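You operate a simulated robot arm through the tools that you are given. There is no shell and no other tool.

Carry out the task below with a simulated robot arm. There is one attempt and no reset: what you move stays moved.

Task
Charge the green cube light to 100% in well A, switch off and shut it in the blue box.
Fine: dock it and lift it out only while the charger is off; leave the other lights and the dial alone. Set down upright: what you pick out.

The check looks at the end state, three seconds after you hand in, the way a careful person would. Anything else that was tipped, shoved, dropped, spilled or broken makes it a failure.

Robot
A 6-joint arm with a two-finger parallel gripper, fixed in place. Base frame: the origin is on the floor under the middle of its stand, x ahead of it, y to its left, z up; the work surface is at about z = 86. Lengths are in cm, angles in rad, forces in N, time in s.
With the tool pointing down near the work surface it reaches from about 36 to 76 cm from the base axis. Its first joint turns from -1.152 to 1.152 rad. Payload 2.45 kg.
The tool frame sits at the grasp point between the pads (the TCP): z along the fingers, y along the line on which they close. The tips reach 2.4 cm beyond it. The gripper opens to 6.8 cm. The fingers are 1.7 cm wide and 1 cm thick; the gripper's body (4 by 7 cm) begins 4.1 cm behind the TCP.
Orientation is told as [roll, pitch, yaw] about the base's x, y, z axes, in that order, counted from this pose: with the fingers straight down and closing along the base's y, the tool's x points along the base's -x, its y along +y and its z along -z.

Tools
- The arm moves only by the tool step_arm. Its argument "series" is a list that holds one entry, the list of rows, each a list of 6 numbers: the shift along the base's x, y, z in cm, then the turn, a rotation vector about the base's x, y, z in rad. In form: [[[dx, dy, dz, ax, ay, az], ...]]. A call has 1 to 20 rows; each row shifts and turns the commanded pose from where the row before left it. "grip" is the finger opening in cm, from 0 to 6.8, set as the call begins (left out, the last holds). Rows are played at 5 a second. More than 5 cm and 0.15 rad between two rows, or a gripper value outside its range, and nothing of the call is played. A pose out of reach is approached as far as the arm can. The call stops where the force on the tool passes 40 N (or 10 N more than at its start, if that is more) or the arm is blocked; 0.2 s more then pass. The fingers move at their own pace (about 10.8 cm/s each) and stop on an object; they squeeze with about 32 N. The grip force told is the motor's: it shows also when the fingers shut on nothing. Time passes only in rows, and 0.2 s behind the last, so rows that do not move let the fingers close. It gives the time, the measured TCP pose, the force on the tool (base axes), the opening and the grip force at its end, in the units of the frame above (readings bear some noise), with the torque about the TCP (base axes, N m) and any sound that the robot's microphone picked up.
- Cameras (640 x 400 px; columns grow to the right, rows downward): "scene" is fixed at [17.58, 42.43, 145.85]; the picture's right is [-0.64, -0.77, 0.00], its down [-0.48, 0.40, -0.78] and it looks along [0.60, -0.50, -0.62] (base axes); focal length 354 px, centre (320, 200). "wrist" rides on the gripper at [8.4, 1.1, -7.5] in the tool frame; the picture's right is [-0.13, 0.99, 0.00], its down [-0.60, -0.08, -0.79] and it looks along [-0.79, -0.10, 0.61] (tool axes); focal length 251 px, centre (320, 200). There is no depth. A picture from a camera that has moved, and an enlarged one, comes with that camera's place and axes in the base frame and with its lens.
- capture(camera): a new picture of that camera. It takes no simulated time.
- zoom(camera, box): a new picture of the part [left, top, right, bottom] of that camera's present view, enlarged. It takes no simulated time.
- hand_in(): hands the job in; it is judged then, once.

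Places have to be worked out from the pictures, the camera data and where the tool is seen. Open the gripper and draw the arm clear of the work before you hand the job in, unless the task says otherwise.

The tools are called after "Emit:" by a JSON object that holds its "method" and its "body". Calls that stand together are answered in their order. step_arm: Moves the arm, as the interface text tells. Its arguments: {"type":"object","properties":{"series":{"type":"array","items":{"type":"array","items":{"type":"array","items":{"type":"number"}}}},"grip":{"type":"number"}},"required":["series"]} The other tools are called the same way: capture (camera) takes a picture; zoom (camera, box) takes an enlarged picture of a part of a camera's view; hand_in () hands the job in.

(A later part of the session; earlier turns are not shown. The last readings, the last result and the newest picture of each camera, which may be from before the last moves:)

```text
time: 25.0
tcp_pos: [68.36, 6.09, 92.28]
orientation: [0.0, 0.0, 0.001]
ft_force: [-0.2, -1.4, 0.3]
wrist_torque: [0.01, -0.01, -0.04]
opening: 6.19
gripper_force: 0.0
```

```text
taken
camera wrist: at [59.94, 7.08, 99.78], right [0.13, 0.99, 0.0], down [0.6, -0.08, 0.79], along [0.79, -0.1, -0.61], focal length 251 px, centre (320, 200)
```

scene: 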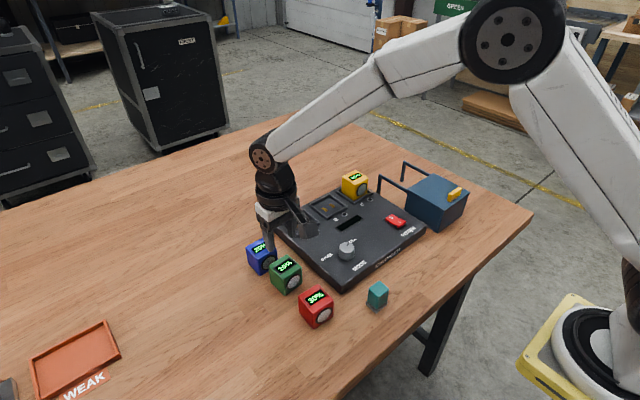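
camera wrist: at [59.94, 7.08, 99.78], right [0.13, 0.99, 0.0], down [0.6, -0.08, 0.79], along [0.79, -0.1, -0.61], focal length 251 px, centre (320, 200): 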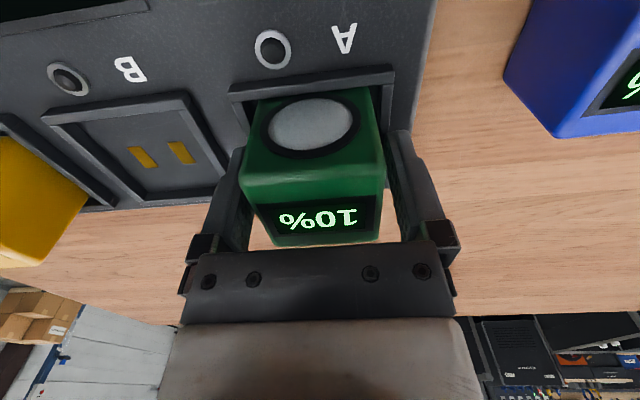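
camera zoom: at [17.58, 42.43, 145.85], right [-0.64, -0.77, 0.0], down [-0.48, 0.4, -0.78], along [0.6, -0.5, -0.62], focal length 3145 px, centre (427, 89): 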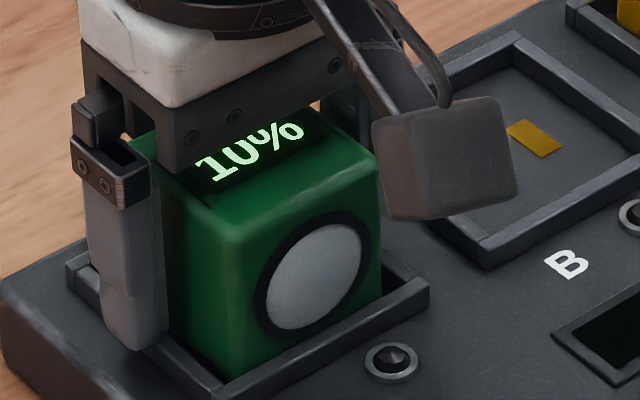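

The cube is released and seated in well A, upright. I retract straight up and check that it stays put.

Emit:
{"method": "step_arm", "body": {"series": [[[0, 0, 0.5, 0, 0, 0], [0, 0, 1.0, 0, 0, 0], [0, 0, 2.0, 0, 0, 0], [0, 0, 3.0, 0, 0, 0], [0, 0, 3.5, 0, 0, 0], [0, 0, 2.0, 0, 0, 0], [0, 0, 0, 0, 0, 0]]]}}

Emit:
{"method": "capture", "body": {"camera": "wrist"}}

Emit:
{"method": "zoom", "body": {"camera": "scene", "box": [260, 160, 388, 240]}}

```text
time: 26.6
tcp_pos: [68.49, 6.09, 104.32]
orientation: [-0.001, -0.001, -0.001]
ft_force: [-0.4, -0.7, -0.3]
wrist_torque: [0.0, -0.01, -0.02]
opening: 6.22
gripper_force: 0.0
```

```text
taken
camera wrist: at [60.05, 7.07, 111.83], right [0.13, 0.99, 0.0], down [0.6, -0.08, 0.79], along [0.79, -0.1, -0.61], focal length 251 px, centre (320, 200)
```

wrist: 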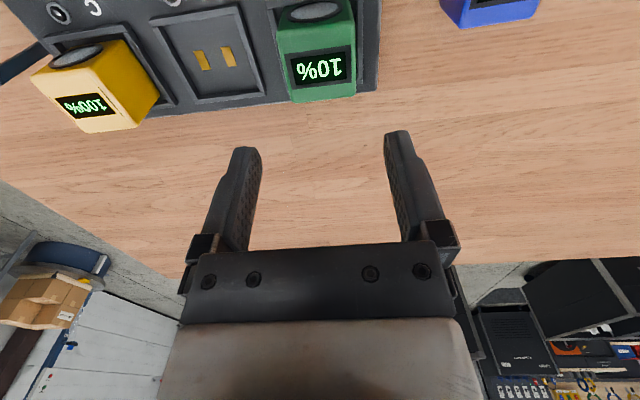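

```text
5.00 times, centred on (324, 200) of scene
camera zoom: at [17.58, 42.43, 145.85], right [-0.64, -0.77, 0.0], down [-0.48, 0.4, -0.78], along [0.6, -0.5, -0.62], focal length 1769 px, centre (300, 200)
```

zoom: 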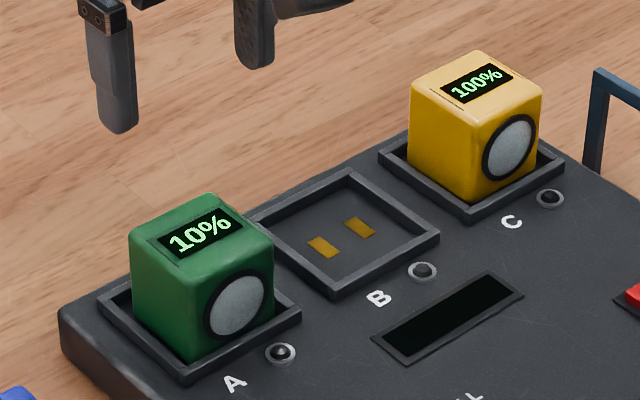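

The green cube sits properly in well A at 10%. Now I go over to the power switch at about (53.5, −10.6) with closed fingers and look at it.

Emit:
{"method": "step_arm", "body": {"series": [[[-1.93, -2.09, 0, 0, 0, 0], [-1.93, -2.09, 0, 0, 0, 0], [-1.93, -2.09, 0, 0, 0, 0], [-1.93, -2.09, -0.5, 0, 0, 0], [-1.93, -2.09, -0.5, 0, 0, 0], [-1.93, -2.09, -0.5, 0, 0, 0], [-1.93, -2.09, -0.5, 0, 0, 0], [-1.93, -2.09, -0.5, 0, 0, 0], [0, 0, 0, 0, 0, 0]]], "grip": 0}}

Emit:
{"method": "capture", "body": {"camera": "wrist"}}

Emit:
{"method": "zoom", "body": {"camera": "scene", "box": [350, 160, 478, 240]}}

```text
time: 28.6
tcp_pos: [53.07, -10.8, 101.7]
orientation: [0.0, -0.001, -0.001]
ft_force: [-0.3, -1.1, -0.9]
wrist_torque: [0.04, -0.02, -0.03]
opening: 0.0
gripper_force: 23.4
```

```text
taken
camera wrist: at [44.57, -9.72, 109.23], right [0.13, 0.99, 0.0], down [0.6, -0.08, 0.79], along [0.79, -0.1, -0.61], focal length 251 px, centre (320, 200)
```

wrist: 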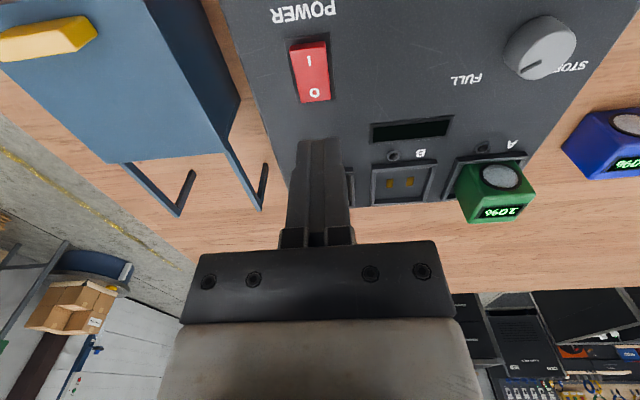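

```text
5.00 times, centred on (414, 200) of scene
camera zoom: at [17.58, 42.43, 145.85], right [-0.64, -0.77, 0.0], down [-0.48, 0.4, -0.78], along [0.6, -0.5, -0.62], focal length 1769 px, centre (-150, 200)
```

zoom: 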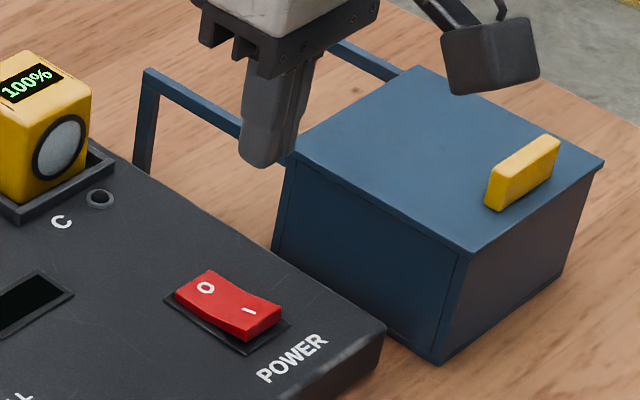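

I zoom in on the rocker in the wrist view to locate the I end, and check the green display.

Emit:
{"method": "zoom", "body": {"camera": "wrist", "box": [260, 0, 360, 120]}}

Emit:
{"method": "zoom", "body": {"camera": "scene", "box": [260, 180, 360, 240]}}

```text
3.33 times, centred on (310, 60) of wrist
camera zoom: at [44.57, -9.72, 109.23], right [0.13, 0.99, 0.0], down [0.6, -0.08, 0.79], along [0.79, -0.1, -0.61], focal length 838 px, centre (353, 667)
```

zoom: 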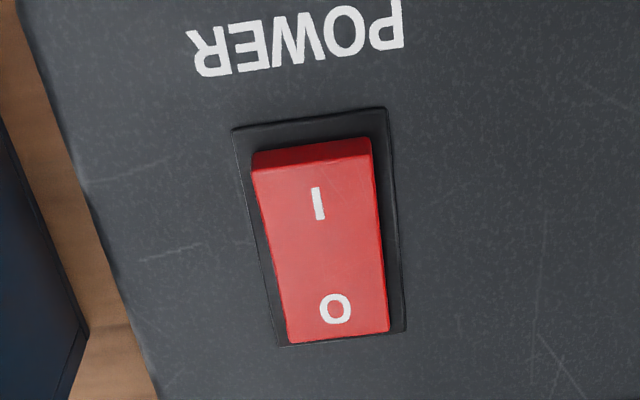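

```text
6.40 times, centred on (310, 210) of scene
camera zoom: at [17.58, 42.43, 145.85], right [-0.64, -0.77, 0.0], down [-0.48, 0.4, -0.78], along [0.6, -0.5, -0.62], focal length 2264 px, centre (384, 136)
```

zoom: 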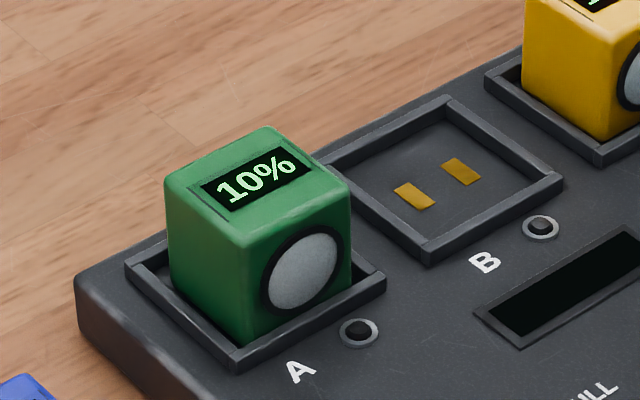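

The rocker spans x ≈ 51.9–56.3 at y ≈ −11.5, with the I end near x ≈ 52.7. I move over the I end and descend to just above it.

Emit:
{"method": "step_arm", "body": {"series": [[[-0.15, -0.4, -2, 0, 0, 0], [-0.15, -0.35, -2, 0, 0, 0], [0, 0, -2, 0, 0, 0], [0, 0, -1.5, 0, 0, 0], [0, 0, 0, 0, 0, 0]]]}}

Emit:
{"method": "zoom", "body": {"camera": "scene", "box": [360, 180, 440, 240]}}

Emit:
{"method": "capture", "body": {"camera": "wrist"}}

```text
time: 29.8
tcp_pos: [52.69, -11.37, 94.37]
orientation: [0.001, 0.002, 0.0]
ft_force: [0.3, 0.0, -0.6]
wrist_torque: [0.02, 0.0, -0.02]
opening: 0.0
gripper_force: 23.7
```

```text
6.67 times, centred on (400, 210) of scene
camera zoom: at [17.58, 42.43, 145.85], right [-0.64, -0.77, 0.0], down [-0.48, 0.4, -0.78], along [0.6, -0.5, -0.62], focal length 2359 px, centre (-213, 133)
```

zoom: 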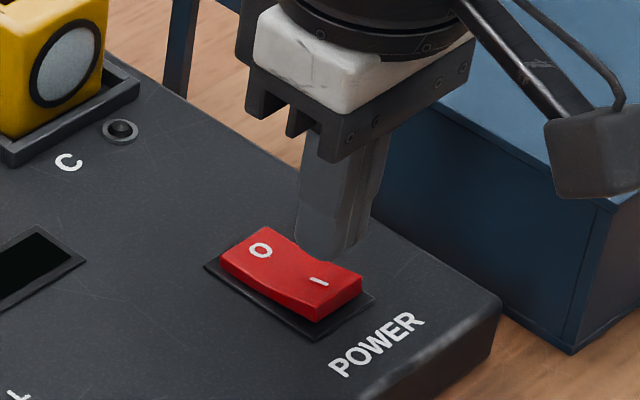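

```text
taken
camera wrist: at [44.27, -10.43, 101.73], right [0.13, 0.99, 0.0], down [0.6, -0.08, 0.79], along [0.79, -0.1, -0.61], focal length 251 px, centre (320, 200)
```

wrist: 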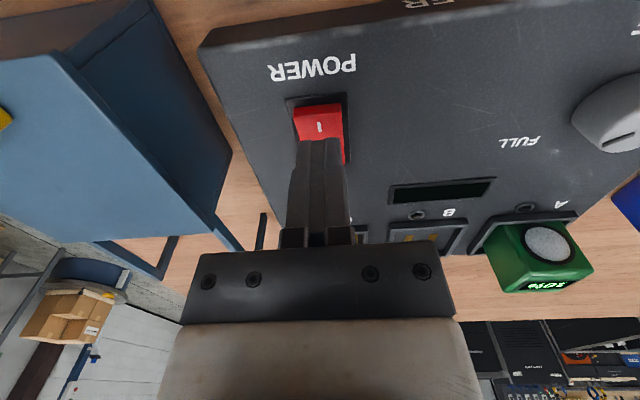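

The tips are about 1.5 cm above the I end. I press down slowly with small rows, watching force and sound.

Emit:
{"method": "step_arm", "body": {"series": [[[0, 0, -0.3, 0, 0, 0], [0, 0, -0.3, 0, 0, 0], [0, 0, -0.3, 0, 0, 0], [0, 0, -0.2, 0, 0, 0], [0, 0, -0.2, 0, 0, 0], [0, 0, -0.1, 0, 0, 0]]]}}

```text
time: 31.2
tcp_pos: [52.54, -11.26, 92.97]
orientation: [-0.001, 0.0, -0.001]
ft_force: [-0.3, 1.2, 0.0]
wrist_torque: [0.03, 0.01, 0.01]
opening: 0.02
gripper_force: 23.6
```

No contact yet at tip z ≈ 90.6. I keep going down in 0.1 cm rows.

Emit:
{"method": "step_arm", "body": {"series": [[[0, 0, -0.1, 0, 0, 0], [0, 0, -0.1, 0, 0, 0], [0, 0, -0.1, 0, 0, 0], [0, 0, -0.1, 0, 0, 0]]]}}

```text
time: 32.2
tcp_pos: [52.6, -11.25, 92.57]
orientation: [0.001, 0.0, -0.001]
ft_force: [-1.6, 0.4, 1.5]
wrist_torque: [-0.01, 0.06, -0.03]
opening: 0.0
gripper_force: 23.4
```

A first light touch shows (fz ≈ 1.5 N). I push further in small rows.

Emit:
{"method": "step_arm", "body": {"series": [[[0, 0, -0.1, 0, 0, 0], [0, 0, -0.1, 0, 0, 0], [0, 0, -0.1, 0, 0, 0]]]}}

Emit:
{"method": "zoom", "body": {"camera": "scene", "box": [360, 180, 440, 240]}}

```text
time: 33.0
tcp_pos: [52.63, -11.34, 92.29]
orientation: [-0.002, -0.001, 0.002]
ft_force: [-5.2, 2.3, 14.2]
wrist_torque: [0.04, 0.0, 0.01]
opening: 0.0
gripper_force: 23.3
```

```text
6.67 times, centred on (400, 210) of scene
camera zoom: at [17.55, 42.45, 145.86], right [-0.64, -0.77, 0.0], down [-0.48, 0.4, -0.78], along [0.6, -0.5, -0.62], focal length 2359 px, centre (-213, 133)
```

zoom: 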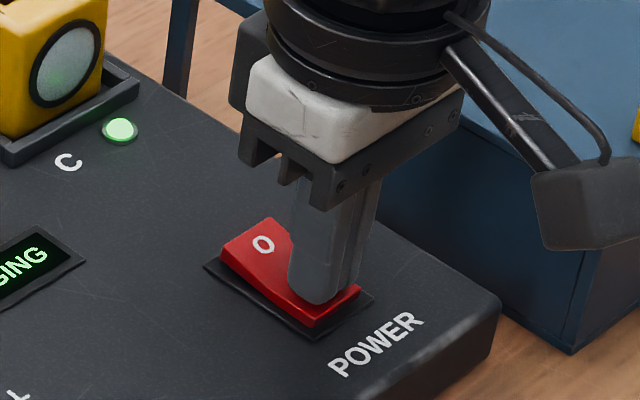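

The charger switched on: the display shows "CHARGING" and an LED is lit. I lift off the rocker and check the charge.

Emit:
{"method": "step_arm", "body": {"series": [[[0, 0, 0.5, 0, 0, 0], [0, 0, 1.0, 0, 0, 0], [0, 0, 1.0, 0, 0, 0]]]}}

Emit:
{"method": "zoom", "body": {"camera": "scene", "box": [260, 160, 420, 260]}}

```text
time: 33.8
tcp_pos: [52.54, -11.47, 94.66]
orientation: [0.0, 0.0, 0.0]
ft_force: [-0.4, -0.9, 0.1]
wrist_torque: [0.0, 0.06, -0.03]
opening: 0.0
gripper_force: 24.0
```

```text
4.00 times, centred on (340, 210) of scene
camera zoom: at [17.58, 42.43, 145.85], right [-0.64, -0.77, 0.0], down [-0.48, 0.4, -0.78], along [0.6, -0.5, -0.62], focal length 1415 px, centre (240, 160)
```

zoom: 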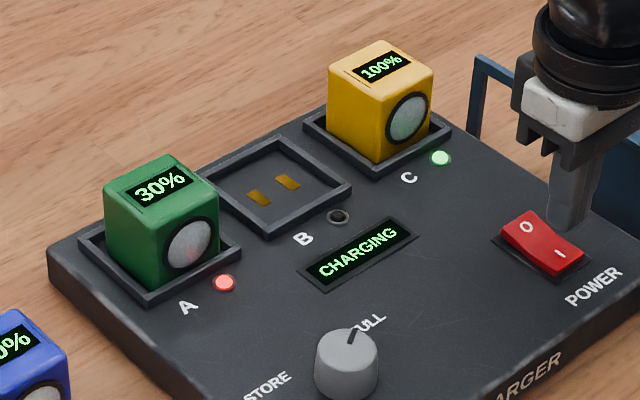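

Green shows 30% and rising, LED A red. I move over the O end at x ≈ 55.6 while it charges.

Emit:
{"method": "step_arm", "body": {"series": [[[1.0, 0, 0, 0, 0, 0], [1.0, 0, 0, 0, 0, 0], [1.0, 0, 0, 0, 0, 0]]]}}

Emit:
{"method": "zoom", "body": {"camera": "scene", "box": [260, 160, 420, 260]}}

```text
time: 34.6
tcp_pos: [55.55, -11.38, 94.67]
orientation: [0.001, 0.001, 0.001]
ft_force: [-0.1, -0.2, 0.4]
wrist_torque: [-0.03, 0.01, -0.03]
opening: 0.02
gripper_force: 23.9
```

```text
4.00 times, centred on (340, 210) of scene
camera zoom: at [17.58, 42.43, 145.85], right [-0.64, -0.77, 0.0], down [-0.48, 0.4, -0.78], along [0.6, -0.5, -0.62], focal length 1415 px, centre (240, 160)
```

zoom: 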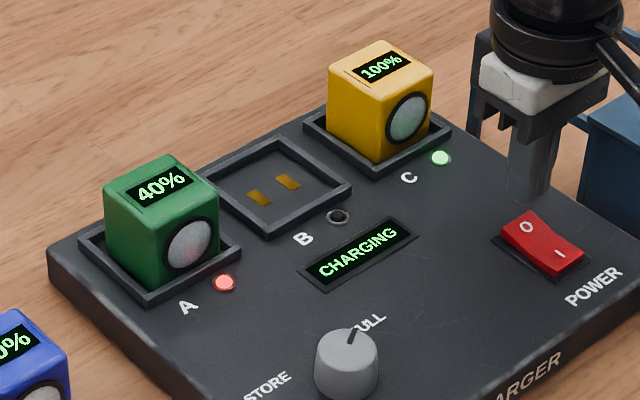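

40% now, roughly 12% per second. I lower a bit toward the O end (staying clear) and wait about 3 s.

Emit:
{"method": "step_arm", "body": {"series": [[[0, 0, -0.4, 0, 0, 0], [0, 0, -0.4, 0, 0, 0], [0, 0, -0.2, 0, 0, 0], [0, 0, 0, 0, 0, 0], [0, 0, 0, 0, 0, 0], [0, 0, 0, 0, 0, 0], [0, 0, 0, 0, 0, 0], [0, 0, 0, 0, 0, 0], [0, 0, 0, 0, 0, 0], [0, 0, 0, 0, 0, 0], [0, 0, 0, 0, 0, 0], [0, 0, 0, 0, 0, 0], [0, 0, 0, 0, 0, 0], [0, 0, 0, 0, 0, 0]]]}}

Emit:
{"method": "zoom", "body": {"camera": "scene", "box": [260, 160, 420, 260]}}

```text
time: 37.6
tcp_pos: [55.75, -11.41, 93.73]
orientation: [0.0, 0.001, 0.0]
ft_force: [0.3, -1.0, 0.5]
wrist_torque: [0.02, 0.01, -0.02]
opening: 0.0
gripper_force: 23.4
```

```text
4.00 times, centred on (340, 210) of scene
camera zoom: at [17.58, 42.43, 145.85], right [-0.64, -0.77, 0.0], down [-0.48, 0.4, -0.78], along [0.6, -0.5, -0.62], focal length 1415 px, centre (240, 160)
```

zoom: 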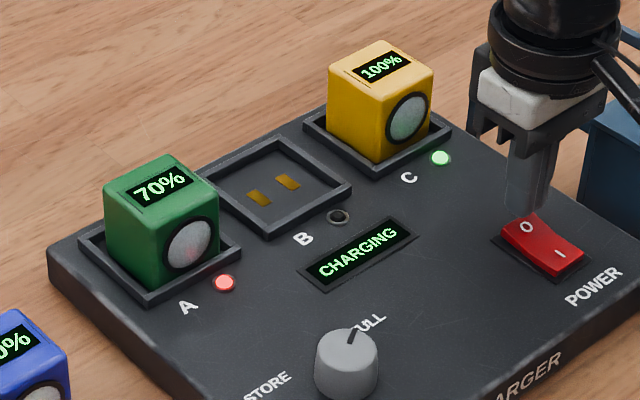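

70% now, about 10% per second. I wait about 2.4 s more and check.

Emit:
{"method": "step_arm", "body": {"series": [[[0, 0, 0, 0, 0, 0], [0, 0, 0, 0, 0, 0], [0, 0, 0, 0, 0, 0], [0, 0, 0, 0, 0, 0], [0, 0, 0, 0, 0, 0], [0, 0, 0, 0, 0, 0], [0, 0, 0, 0, 0, 0], [0, 0, 0, 0, 0, 0], [0, 0, 0, 0, 0, 0], [0, 0, 0, 0, 0, 0], [0, 0, 0, 0, 0, 0]]]}}

Emit:
{"method": "zoom", "body": {"camera": "scene", "box": [260, 160, 420, 260]}}

```text
time: 40.0
tcp_pos: [55.64, -11.47, 93.76]
orientation: [-0.001, 0.0, -0.001]
ft_force: [0.2, -0.4, -0.1]
wrist_torque: [-0.01, -0.03, -0.01]
opening: 0.0
gripper_force: 23.7
```

```text
4.00 times, centred on (340, 210) of scene
camera zoom: at [17.58, 42.43, 145.85], right [-0.64, -0.77, 0.0], down [-0.48, 0.4, -0.78], along [0.6, -0.5, -0.62], focal length 1415 px, centre (240, 160)
```

zoom: 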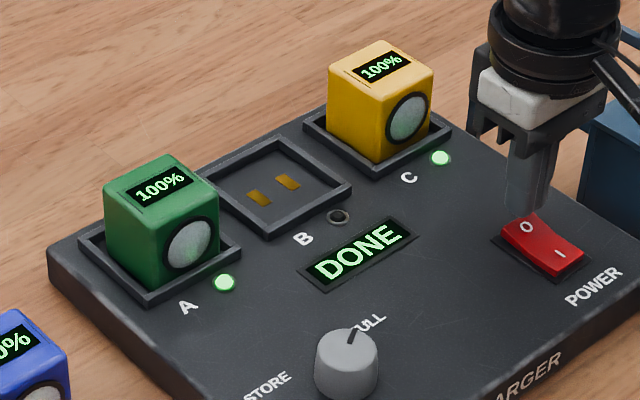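

The display says DONE, the green cube shows 100% and LED A is green. I press the O end to switch off.

Emit:
{"method": "step_arm", "body": {"series": [[[0, 0, -0.3, 0, 0, 0], [0, 0, -0.2, 0, 0, 0], [0, 0, -0.2, 0, 0, 0], [0, 0, -0.1, 0, 0, 0], [0, 0, -0.1, 0, 0, 0], [0, 0, -0.1, 0, 0, 0], [0, 0, -0.1, 0, 0, 0]]]}}

```text
time: 41.6
tcp_pos: [55.66, -11.48, 92.63]
orientation: [0.0, -0.003, -0.001]
ft_force: [0.3, 0.7, 0.7]
wrist_torque: [0.0, -0.01, -0.02]
opening: 0.02
gripper_force: 22.5
```

Just at touching height, as with the I end. I push a further 0.35 cm in small rows.

Emit:
{"method": "step_arm", "body": {"series": [[[0, 0, -0.1, 0, 0, 0], [0, 0, -0.1, 0, 0, 0], [0, 0, -0.1, 0, 0, 0]]]}}

Emit:
{"method": "zoom", "body": {"camera": "scene", "box": [260, 160, 420, 260]}}

```text
time: 42.4
tcp_pos: [55.53, -11.44, 92.29]
orientation: [0.0, 0.0, 0.0]
ft_force: [-0.1, 0.4, 0.3]
wrist_torque: [0.02, 0.01, 0.0]
opening: 0.0
gripper_force: 23.8
```

```text
4.00 times, centred on (340, 210) of scene
camera zoom: at [17.58, 42.43, 145.85], right [-0.64, -0.77, 0.0], down [-0.48, 0.4, -0.78], along [0.6, -0.5, -0.62], focal length 1415 px, centre (240, 160)
```

zoom: 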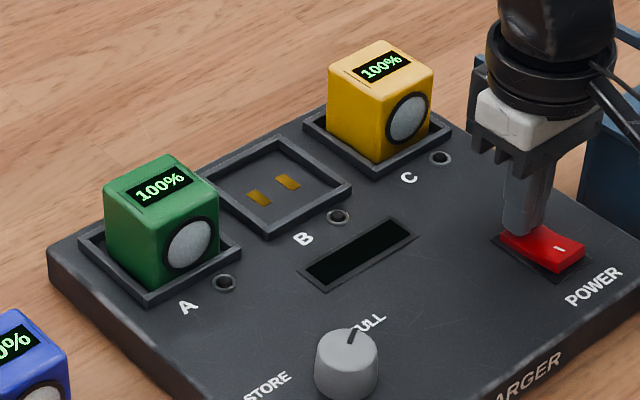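

The charger is off (display and LEDs dark) with green at 100%. I lift away and move above the box handle at about (48.3, −24.9) to inspect it.

Emit:
{"method": "step_arm", "body": {"series": [[[0, 0, 1.0, 0, 0, 0], [0, 0, 2.5, 0, 0, 0], [0, 0, 3.5, 0, 0, 0], [0, 0, 4.0, 0, 0, 0], [-1.2, -2.2, 1.0, 0, 0, 0], [-1.2, -2.2, 0, 0, 0, 0], [-1.2, -2.2, 0, 0, 0, 0], [-1.2, -2.2, 0, 0, 0, 0], [-1.2, -2.2, 0, 0, 0, 0], [-1.2, -2.2, 0, 0, 0, 0], [0, 0, 0, 0, 0, 0]]], "grip": 0}}

Emit:
{"method": "capture", "body": {"camera": "wrist"}}

Emit:
{"method": "capture", "body": {"camera": "scene"}}

```text
time: 44.8
tcp_pos: [48.44, -24.63, 104.33]
orientation: [0.0, 0.001, 0.0]
ft_force: [-0.2, 0.6, 0.5]
wrist_torque: [-0.02, 0.01, 0.02]
opening: 0.0
gripper_force: 23.8
```

```text
taken
camera wrist: at [40.04, -23.62, 111.8], right [0.13, 0.99, 0.0], down [0.6, -0.08, 0.79], along [0.79, -0.1, -0.61], focal length 251 px, centre (320, 200)
```

wrist: 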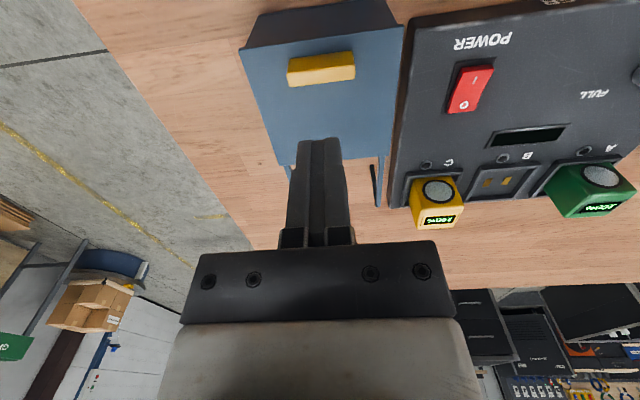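

```text
taken
```

scene: 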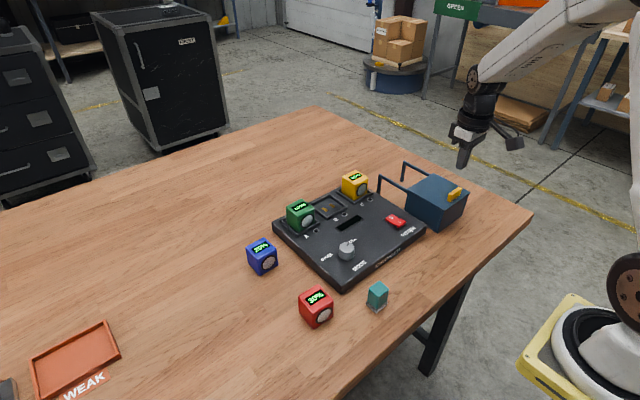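

I zoom in on the lid and handle from both cameras for precise placement.

Emit:
{"method": "zoom", "body": {"camera": "wrist", "box": [230, 0, 420, 119]}}

Emit:
{"method": "zoom", "body": {"camera": "scene", "box": [390, 155, 486, 235]}}

Emit:
{"method": "zoom", "body": {"camera": "wrist", "box": [230, 100, 430, 225]}}

```text
3.36 times, centred on (325, 60) of wrist
camera zoom: at [40.04, -23.62, 111.8], right [0.13, 0.99, 0.0], down [0.6, -0.08, 0.79], along [0.79, -0.1, -0.61], focal length 845 px, centre (303, 672)
```

zoom: 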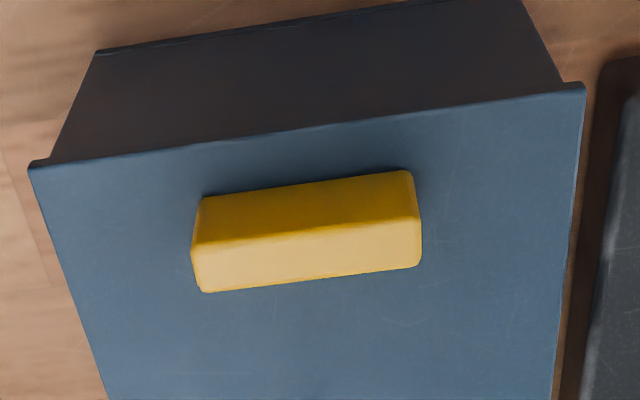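

```text
5.00 times, centred on (438, 195) of scene
camera zoom: at [17.59, 42.43, 145.85], right [-0.64, -0.77, 0.0], down [-0.48, 0.4, -0.78], along [0.6, -0.5, -0.62], focal length 1769 px, centre (-270, 225)
```

zoom: 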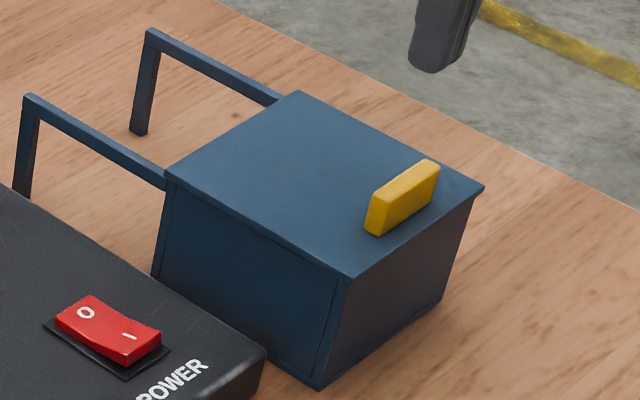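

```text
3.20 times, centred on (330, 162) of wrist
camera zoom: at [40.04, -23.62, 111.8], right [0.13, 0.99, 0.0], down [0.6, -0.08, 0.79], along [0.79, -0.1, -0.61], focal length 805 px, centre (288, 320)
```

zoom: 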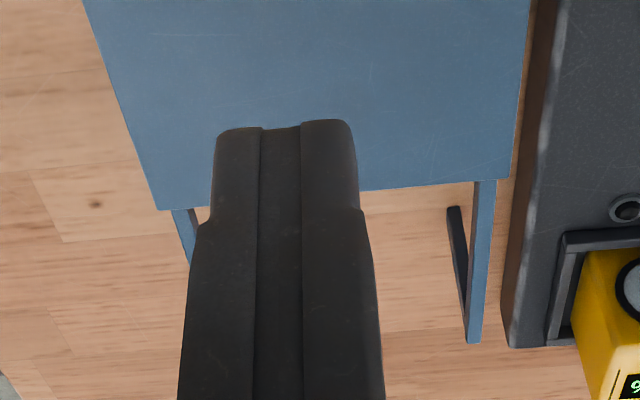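

The handle is at about (48.33, −24.56), ~4.4 cm long in y, 1 cm thick, top z ≈ 95.1; lid top z ≈ 93.1. I open and descend to straddle its ends, with the tips just above the lid.

Emit:
{"method": "step_arm", "body": {"series": [[[-0.1, 0.15, 0, 0, 0, 0], [0, 0, 0, 0, 0, 0], [0, 0, -2, 0, 0, 0], [0, 0, -2, 0, 0, 0], [0, 0, -1.5, 0, 0, 0], [0, 0, -1.0, 0, 0, 0], [0, 0, 0, 0, 0, 0]]], "grip": 6.8}}

Emit:
{"method": "zoom", "body": {"camera": "scene", "box": [390, 155, 486, 235]}}

Emit:
{"method": "capture", "body": {"camera": "wrist"}}

```text
time: 46.4
tcp_pos: [48.4, -24.44, 97.66]
orientation: [-0.001, 0.001, 0.0]
ft_force: [-0.5, -0.3, -0.6]
wrist_torque: [-0.01, -0.03, -0.02]
opening: 6.78
gripper_force: 0.0
```

```text
5.00 times, centred on (438, 195) of scene
camera zoom: at [17.58, 42.43, 145.85], right [-0.64, -0.77, 0.0], down [-0.48, 0.4, -0.78], along [0.6, -0.5, -0.62], focal length 1769 px, centre (-270, 225)
```

zoom: 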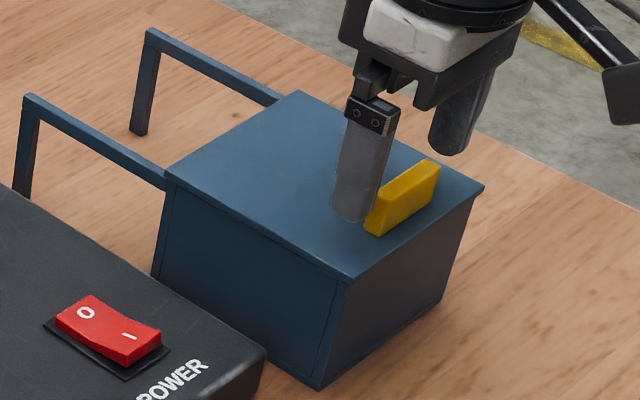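

```text
taken
camera wrist: at [39.91, -23.43, 105.28], right [0.13, 0.99, 0.0], down [0.6, -0.08, 0.79], along [0.79, -0.1, -0.61], focal length 251 px, centre (320, 200)
```

wrist: 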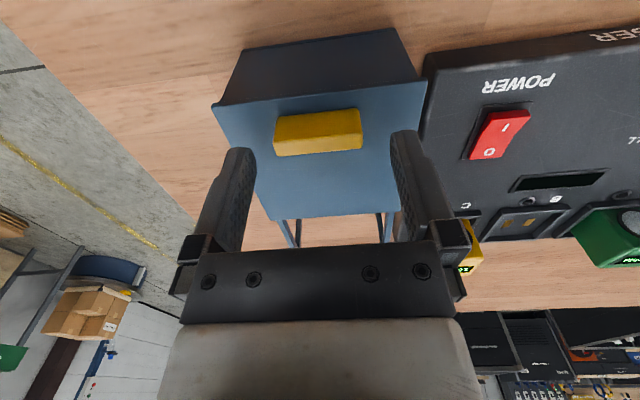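

The fingers line up with the handle's ends. I descend another ~1.7 cm slowly, watching for contact with the lid.

Emit:
{"method": "step_arm", "body": {"series": [[[0, 0, -0.5, 0, 0, 0], [0, 0, -0.5, 0, 0, 0], [0, 0, -0.4, 0, 0, 0], [0, 0, -0.3, 0, 0, 0], [0, 0, 0, 0, 0, 0]]]}}

Emit:
{"method": "zoom", "body": {"camera": "scene", "box": [410, 165, 474, 215]}}

Emit:
{"method": "zoom", "body": {"camera": "wrist", "box": [200, 80, 440, 230]}}

```text
time: 47.6
tcp_pos: [48.23, -24.36, 96.05]
orientation: [0.001, 0.001, 0.0]
ft_force: [-0.1, 0.2, 0.0]
wrist_torque: [0.01, -0.02, 0.01]
opening: 6.79
gripper_force: 0.1
```

```text
8.00 times, centred on (442, 190) of scene
camera zoom: at [17.58, 42.43, 145.85], right [-0.64, -0.77, 0.0], down [-0.48, 0.4, -0.78], along [0.6, -0.5, -0.62], focal length 2830 px, centre (-656, 280)
```

zoom: 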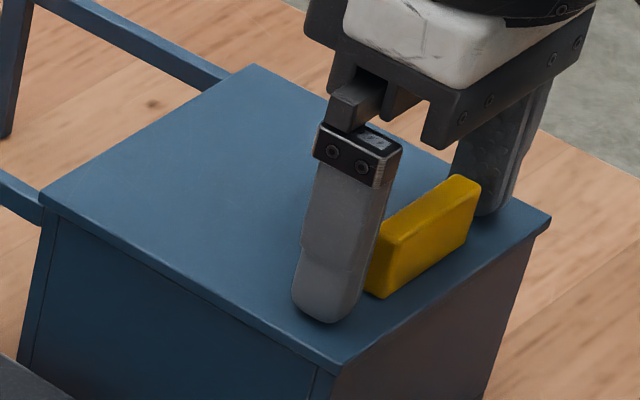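

```text
2.67 times, centred on (320, 155) of wrist
camera zoom: at [39.91, -23.41, 103.58], right [0.13, 0.99, 0.0], down [0.6, -0.08, 0.79], along [0.79, -0.1, -0.61], focal length 670 px, centre (320, 320)
```

zoom: 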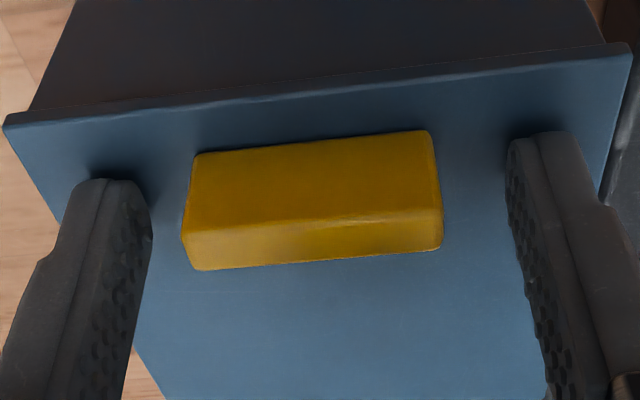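

The handle is ~0.25 cm toward −y relative to the fingers. I shift −0.23 in y and close on the handle.

Emit:
{"method": "step_arm", "body": {"series": [[[0.05, -0.23, -0.1, 0, 0, 0], [0, 0, 0, 0, 0, 0]]], "grip": 6.8}}

Emit:
{"method": "step_arm", "body": {"series": [[[0, 0, 0, 0, 0, 0], [0, 0, 0, 0, 0, 0], [0, 0, 0, 0, 0, 0]]], "grip": 3.0}}

```text
time: 48.2
tcp_pos: [48.33, -24.74, 95.95]
orientation: [-0.002, -0.001, 0.0]
ft_force: [-0.3, 0.0, -0.5]
wrist_torque: [-0.01, 0.0, 0.05]
opening: 6.78
gripper_force: 0.1
```

```text
time: 49.0
tcp_pos: [48.33, -24.5, 95.99]
orientation: [0.002, 0.003, 0.0]
ft_force: [2.5, 18.5, 4.3]
wrist_torque: [0.34, -0.07, -0.12]
opening: 4.38
gripper_force: 45.1
```

Handle gripped (4.38 cm), but 18 N sideways load shows the handle centre is slightly toward +y. I nudge +0.1 in y to relieve it.

Emit:
{"method": "step_arm", "body": {"series": [[[0, 0.06, 0, 0, 0, 0], [0, 0.06, 0, 0, 0, 0], [0, 0, 0, 0, 0, 0]]]}}

```text
time: 49.8
tcp_pos: [48.36, -24.38, 95.92]
orientation: [0.0, 0.001, 0.001]
ft_force: [1.0, 14.4, 1.6]
wrist_torque: [0.27, 0.78, -0.1]
opening: 4.34
gripper_force: 44.9
```

The side load is falling slowly (14.4 N). I nudge further in y.

Emit:
{"method": "step_arm", "body": {"series": [[[0, 0.07, 0, 0, 0, 0], [0, 0.07, 0, 0, 0, 0], [0, 0, 0, 0, 0, 0]]]}}

```text
time: 50.6
tcp_pos: [48.38, -24.57, 95.86]
orientation: [-0.002, 0.0, 0.0]
ft_force: [0.2, -4.2, -9.6]
wrist_torque: [-0.08, 0.87, 0.06]
opening: 4.37
gripper_force: 45.0
```

Side load is now about balanced (−4 N). I try sliding the lid toward +x with small rows and watch the force.

Emit:
{"method": "step_arm", "body": {"series": [[[0.1, 0, 0, 0, 0, 0], [0.2, 0, 0, 0, 0, 0], [0.2, 0, 0, 0, 0, 0], [0.2, 0, 0, 0, 0, 0], [0, 0, 0, 0, 0, 0]]]}}

Emit:
{"method": "zoom", "body": {"camera": "scene", "box": [390, 155, 486, 235]}}

```text
time: 51.8
tcp_pos: [49.02, -24.57, 95.99]
orientation: [0.0, -0.001, -0.001]
ft_force: [0.3, -13.1, -17.1]
wrist_torque: [-0.22, 0.05, 0.15]
opening: 4.36
gripper_force: 45.0
```

```text
5.00 times, centred on (438, 195) of scene
camera zoom: at [17.61, 42.38, 145.87], right [-0.64, -0.77, 0.0], down [-0.48, 0.4, -0.78], along [0.6, -0.5, -0.62], focal length 1769 px, centre (-270, 225)
```

zoom: 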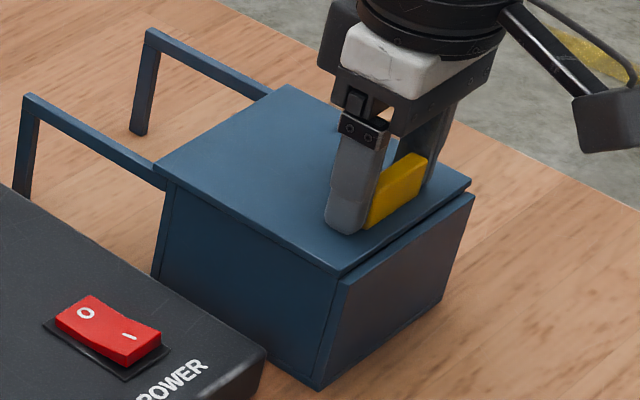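

The lid does slide on its rails (moved ~0.6 cm). Loads of −13 N in y and −17 N in z built up, so I relieve them slightly by shifting −y and −z.

Emit:
{"method": "step_arm", "body": {"series": [[[0, -0.04, -0.05, 0, 0, 0], [0, -0.03, -0.05, 0, 0, 0], [0, 0, 0, 0, 0, 0]]]}}

```text
time: 52.6
tcp_pos: [49.16, -24.43, 95.86]
orientation: [0.001, 0.001, 0.0]
ft_force: [-0.2, -6.6, -0.4]
wrist_torque: [0.09, 0.72, -0.05]
opening: 4.37
gripper_force: 44.6
```

Loads relaxed. I continue sliding +x at moderate speed and read the force.

Emit:
{"method": "step_arm", "body": {"series": [[[0.2, -0.02, 0, 0, 0, 0], [0.4, -0.02, 0, 0, 0, 0], [0.4, 0, 0, 0, 0, 0], [0.4, 0, 0, 0, 0, 0], [0.4, 0, 0, 0, 0, 0], [0.2, 0, 0, 0, 0, 0], [0, 0, 0, 0, 0, 0]]]}}

```text
time: 54.2
tcp_pos: [51.05, -24.43, 96.03]
orientation: [0.001, -0.002, 0.001]
ft_force: [0.7, 7.3, 16.7]
wrist_torque: [0.17, 0.41, -0.13]
opening: 4.36
gripper_force: 44.3
```

Now +17 N in z and +7 N in y, so I ease z up 0.08 and continue sliding in moderate chunks.

Emit:
{"method": "step_arm", "body": {"series": [[[0, 0.02, 0.08, 0, 0, 0], [0.3, 0, 0, 0, 0, 0], [0.4, 0, 0, 0, 0, 0], [0.4, 0, 0, 0, 0, 0], [0.4, 0, 0, 0, 0, 0], [0.3, 0, 0, 0, 0, 0], [0, 0, 0, 0, 0, 0]]]}}

```text
time: 55.8
tcp_pos: [52.79, -24.48, 96.07]
orientation: [0.001, 0.001, -0.001]
ft_force: [-0.2, 4.1, -0.1]
wrist_torque: [-0.16, -0.83, -0.05]
opening: 4.38
gripper_force: 44.9
```

Loads are low. I continue the slide.

Emit:
{"method": "step_arm", "body": {"series": [[[0.3, 0.02, 0, 0, 0, 0], [0.4, 0, 0, 0, 0, 0], [0.4, 0, 0, 0, 0, 0], [0.4, 0, 0, 0, 0, 0], [0.3, 0, 0, 0, 0, 0], [0, 0, 0, 0, 0, 0]]]}}

Emit:
{"method": "step_arm", "body": {"series": [[[0.3, 0, 0, 0, 0, 0], [0.4, 0, 0, 0, 0, 0], [0.4, 0, 0, 0, 0, 0], [0.3, 0, 0, 0, 0, 0], [0, 0, 0, 0, 0, 0]]]}}

Emit:
{"method": "zoom", "body": {"camera": "scene", "box": [370, 145, 482, 235]}}

```text
time: 57.2
tcp_pos: [54.61, -24.43, 95.98]
orientation: [-0.001, 0.003, 0.0]
ft_force: [0.8, 1.8, -1.6]
wrist_torque: [0.12, 0.37, -0.09]
opening: 4.35
gripper_force: 44.4
```

```text
time: 58.4
tcp_pos: [56.17, -24.56, 96.01]
orientation: [0.001, 0.0, 0.0]
ft_force: [0.3, 0.4, -2.5]
wrist_torque: [0.04, 0.81, 0.04]
opening: 4.37
gripper_force: 45.1
```

```text
4.44 times, centred on (426, 190) of scene
camera zoom: at [17.59, 42.43, 145.85], right [-0.64, -0.77, 0.0], down [-0.48, 0.4, -0.78], along [0.6, -0.5, -0.62], focal length 1572 px, centre (-151, 244)
```

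zoom: 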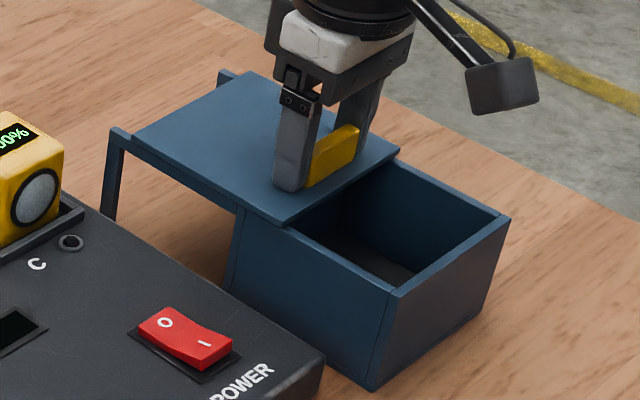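

The lid is open by about 7.8 cm. I slide another 1.4 cm for more margin, still within the rails.

Emit:
{"method": "step_arm", "body": {"series": [[[0.3, 0, 0, 0, 0, 0], [0.4, 0, 0, 0, 0, 0], [0.4, 0, 0, 0, 0, 0], [0.3, 0, 0, 0, 0, 0], [0, 0, 0, 0, 0, 0]]]}}

Emit:
{"method": "zoom", "body": {"camera": "scene", "box": [370, 145, 482, 235]}}

```text
time: 59.6
tcp_pos: [57.42, -24.52, 95.89]
orientation: [0.001, 0.0, -0.001]
ft_force: [-0.2, -1.4, -3.6]
wrist_torque: [0.1, 0.44, 0.01]
opening: 4.35
gripper_force: 45.1
```

```text
4.44 times, centred on (426, 190) of scene
camera zoom: at [17.59, 42.43, 145.86], right [-0.64, -0.77, 0.0], down [-0.48, 0.4, -0.78], along [0.6, -0.5, -0.62], focal length 1572 px, centre (-151, 244)
```

zoom: 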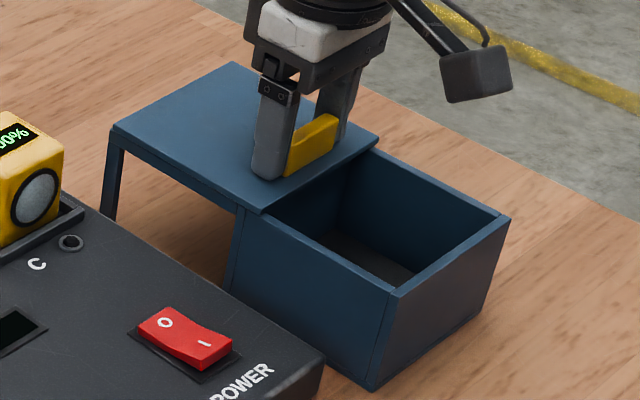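

The lid is now at the rail ends, ~9 cm open. I release the handle and raise straight up.

Emit:
{"method": "step_arm", "body": {"series": [[[0, 0, 0, 0, 0, 0], [0, 0, 0, 0, 0, 0], [0, 0, 0, 0, 0, 0]]], "grip": 6.6}}

Emit:
{"method": "step_arm", "body": {"series": [[[0, 0, 0.5, 0, 0, 0], [0, 0, 1.5, 0, 0, 0], [0, 0, 2.5, 0, 0, 0], [0, 0, 3.5, 0, 0, 0], [0, 0, 2.0, 0, 0, 0], [0, 0, 0, 0, 0, 0]]]}}

Emit:
{"method": "capture", "body": {"camera": "wrist"}}

Emit:
{"method": "zoom", "body": {"camera": "scene", "box": [370, 145, 482, 235]}}

```text
time: 60.4
tcp_pos: [57.51, -24.44, 95.95]
orientation: [-0.001, -0.001, 0.001]
ft_force: [-0.4, -0.2, -1.3]
wrist_torque: [0.01, 0.0, -0.02]
opening: 6.61
gripper_force: 0.0
```

```text
time: 61.8
tcp_pos: [57.53, -24.52, 106.09]
orientation: [-0.002, 0.001, 0.0]
ft_force: [-0.1, -0.6, 0.6]
wrist_torque: [0.01, 0.05, 0.02]
opening: 6.58
gripper_force: 0.0
```

```text
taken
camera wrist: at [49.09, -23.52, 113.56], right [0.13, 0.99, 0.0], down [0.6, -0.08, 0.79], along [0.79, -0.1, -0.61], focal length 251 px, centre (320, 200)
```

wrist: 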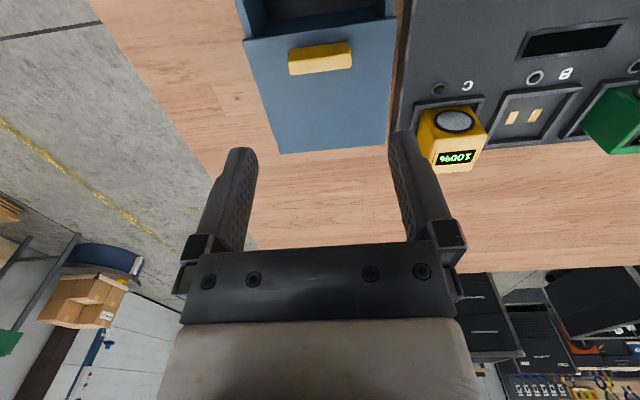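

```text
4.44 times, centred on (426, 190) of scene
camera zoom: at [17.58, 42.43, 145.85], right [-0.64, -0.77, 0.0], down [-0.48, 0.4, -0.78], along [0.6, -0.5, -0.62], focal length 1572 px, centre (-151, 244)
```

zoom: 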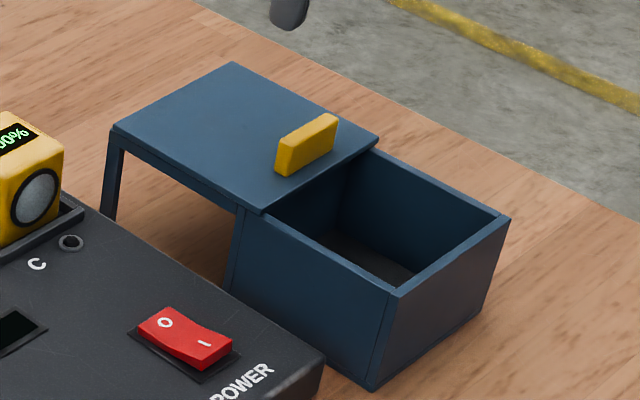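

The box is open and the lid stays put. With the charger off, I return above well A to pick the green cube.

Emit:
{"method": "step_arm", "body": {"series": [[[0.5, 1.5, 0, 0, 0, 0], [0.9, 2.6, 0, 0, 0, 0], [0.95, 2.65, 0, 0, 0, 0], [0.95, 2.65, 0, 0, 0, 0], [0.95, 2.65, 0, 0, 0, 0], [0.95, 2.65, 0, 0, 0, 0], [0.95, 2.65, 0, 0, 0, 0], [0.95, 2.65, 0, 0, 0, 0], [0.95, 2.65, 0, 0, 0, 0], [0.95, 2.65, 0, 0, 0, 0], [0.95, 2.65, 0, 0, 0, 0], [0.95, 2.55, 0, 0, 0, 0], [0, 0, -2.0, 0, 0, 0], [0, 0, 0, 0, 0, 0]]], "grip": 6.8}}

Emit:
{"method": "capture", "body": {"camera": "wrist"}}

Emit:
{"method": "zoom", "body": {"camera": "wrist", "box": [250, 0, 410, 100]}}

Emit:
{"method": "zoom", "body": {"camera": "scene", "box": [250, 150, 378, 240]}}

```text
time: 64.8
tcp_pos: [68.33, 5.97, 104.03]
orientation: [0.0, 0.001, 0.0]
ft_force: [0.0, 0.1, -0.7]
wrist_torque: [-0.02, 0.0, -0.02]
opening: 6.78
gripper_force: 0.2
```

```text
taken
camera wrist: at [59.96, 6.99, 111.5], right [0.13, 0.99, 0.0], down [0.6, -0.08, 0.79], along [0.79, -0.1, -0.61], focal length 251 px, centre (320, 200)
```

wrist: 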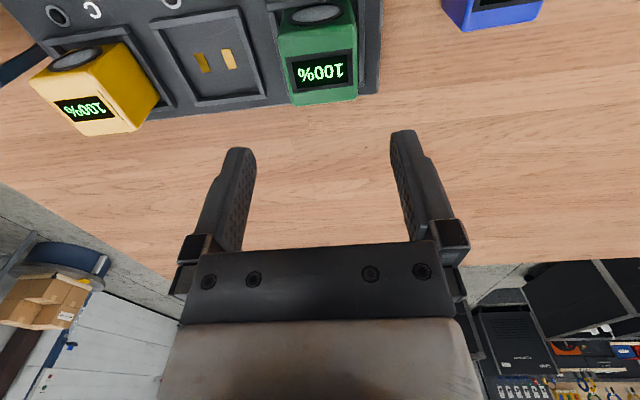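

```text
4.00 times, centred on (330, 50) of wrist
camera zoom: at [59.96, 6.99, 111.5], right [0.13, 0.99, 0.0], down [0.6, -0.08, 0.79], along [0.79, -0.1, -0.61], focal length 1006 px, centre (280, 800)
```

zoom: 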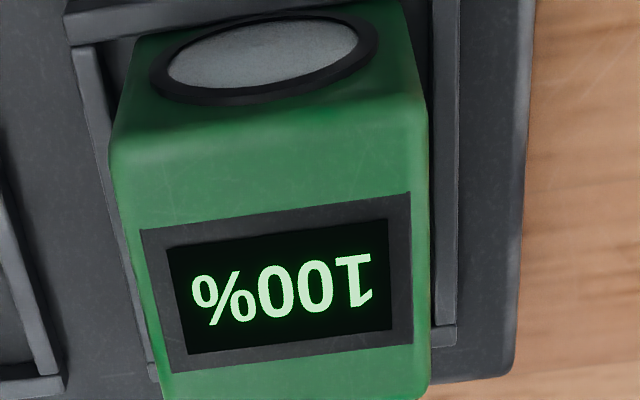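

```text
4.44 times, centred on (314, 195) of scene
camera zoom: at [17.58, 42.44, 145.85], right [-0.64, -0.77, 0.0], down [-0.48, 0.4, -0.78], along [0.6, -0.5, -0.62], focal length 1572 px, centre (347, 222)
```

zoom: 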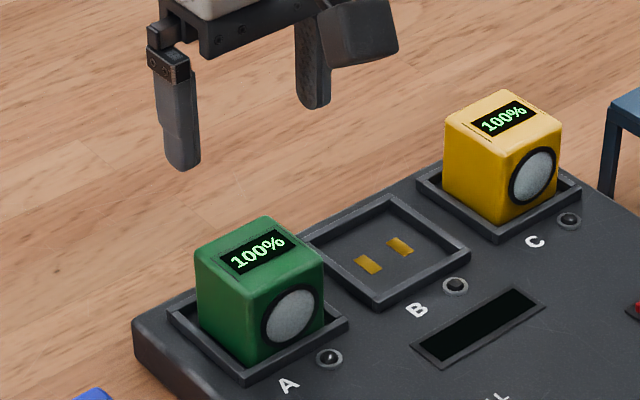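

The cube sits at 100%, aligned within ~0.1 cm of the tool. I descend in steps to TCP z ≈ 92.5 with the fingers open.

Emit:
{"method": "step_arm", "body": {"series": [[[0.03, 0.04, -2.0, 0, 0, 0], [0, 0.03, -2.5, 0, 0, 0], [0, 0, -2.5, 0, 0, 0], [0, 0, -2.0, 0, 0, 0], [0, 0, -1.2, 0, 0, 0], [0, 0, -0.6, 0, 0, 0], [0, 0, 0, 0, 0, 0]]], "grip": 6.8}}

Emit:
{"method": "zoom", "body": {"camera": "scene", "box": [276, 190, 340, 235]}}

Emit:
{"method": "zoom", "body": {"camera": "wrist", "box": [200, 60, 440, 260]}}

```text
time: 66.4
tcp_pos: [68.37, 6.08, 93.23]
orientation: [0.001, 0.0, 0.001]
ft_force: [-0.1, -0.7, -0.3]
wrist_torque: [-0.01, -0.01, 0.02]
opening: 6.81
gripper_force: 0.0
```

```text
8.89 times, centred on (308, 212) of scene
camera zoom: at [17.58, 42.43, 145.85], right [-0.64, -0.77, 0.0], down [-0.48, 0.4, -0.78], along [0.6, -0.5, -0.62], focal length 3145 px, centre (427, 89)
```

zoom: 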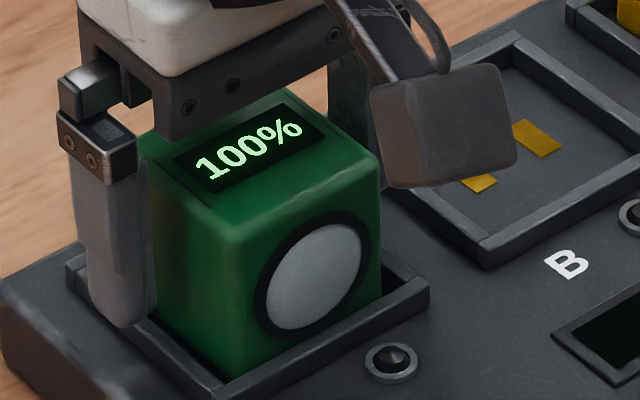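

```text
2.00 times, centred on (320, 160) of wrist
camera zoom: at [59.99, 7.08, 100.71], right [0.13, 0.99, 0.0], down [0.6, -0.08, 0.79], along [0.79, -0.1, -0.61], focal length 503 px, centre (320, 280)
```

zoom: 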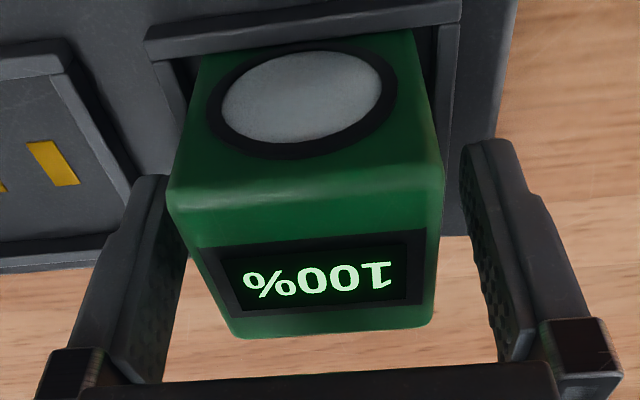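

Aligned. I go down the last ~0.7 cm and then close on the cube.

Emit:
{"method": "step_arm", "body": {"series": [[[0, 0.05, -0.3, 0, 0, 0], [0, 0, -0.25, 0, 0, 0], [0, 0, -0.2, 0, 0, 0], [0, 0, 0, 0, 0, 0]]], "grip": 6.8}}

Emit:
{"method": "step_arm", "body": {"series": [[[0, 0, 0, 0, 0, 0], [0, 0, 0, 0, 0, 0], [0, 0, 0, 0, 0, 0], [0, 0, 0, 0, 0, 0]]], "grip": 3.5}}

```text
time: 67.4
tcp_pos: [68.49, 6.12, 92.48]
orientation: [-0.001, 0.0, 0.0]
ft_force: [0.3, 0.1, -0.4]
wrist_torque: [0.0, 0.02, 0.01]
opening: 6.84
gripper_force: 0.0
```

```text
time: 68.4
tcp_pos: [68.33, 6.12, 92.48]
orientation: [-0.001, -0.001, 0.002]
ft_force: [0.1, 0.8, 0.5]
wrist_torque: [-0.04, 0.0, 0.0]
opening: 4.97
gripper_force: 32.4
```

Gripped with 32 N and no side load. I lift slowly, watching the weight.

Emit:
{"method": "step_arm", "body": {"series": [[[0, 0, 0.1, 0, 0, 0], [0, 0, 0.1, 0, 0, 0], [0, 0, 0.1, 0, 0, 0], [0, 0, 0.15, 0, 0, 0], [0, 0, 0.2, 0, 0, 0], [0, 0, 0.3, 0, 0, 0], [0, 0, 0.3, 0, 0, 0], [0, 0, 0.3, 0, 0, 0], [0, 0, 0, 0, 0, 0]]]}}

Emit:
{"method": "zoom", "body": {"camera": "scene", "box": [270, 180, 350, 240]}}

```text
time: 70.4
tcp_pos: [68.43, 6.27, 94.07]
orientation: [-0.001, -0.001, -0.001]
ft_force: [0.1, 0.5, -2.6]
wrist_torque: [-0.01, 0.0, -0.03]
opening: 4.98
gripper_force: 32.1
```

```text
6.67 times, centred on (310, 210) of scene
camera zoom: at [17.59, 42.43, 145.85], right [-0.64, -0.77, 0.0], down [-0.48, 0.4, -0.78], along [0.6, -0.5, -0.62], focal length 2359 px, centre (387, 133)
```

zoom: 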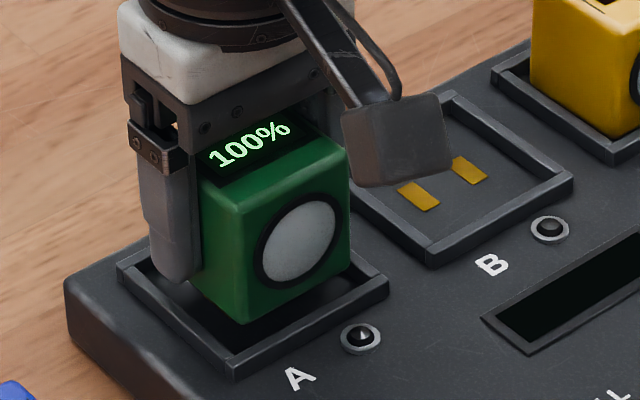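

The cube is out of the well and held. I raise it gently to carrying height.

Emit:
{"method": "step_arm", "body": {"series": [[[0, 0, 0.4, 0, 0, 0], [0, 0, 0.7, 0, 0, 0], [0, 0, 1.0, 0, 0, 0], [0, 0, 1.2, 0, 0, 0], [0, 0, 1.2, 0, 0, 0], [0, 0, 1.2, 0, 0, 0], [0, 0, 1.2, 0, 0, 0], [0, 0, 1.2, 0, 0, 0], [0, 0, 1.0, 0, 0, 0], [0, 0, 0.6, 0, 0, 0], [0, 0, 0.3, 0, 0, 0], [0, 0, 0, 0, 0, 0]]]}}

```text
time: 73.0
tcp_pos: [68.19, 6.12, 103.98]
orientation: [0.001, 0.0, -0.001]
ft_force: [-0.3, -0.7, -2.6]
wrist_torque: [0.02, 0.0, -0.01]
opening: 4.98
gripper_force: 32.2
```

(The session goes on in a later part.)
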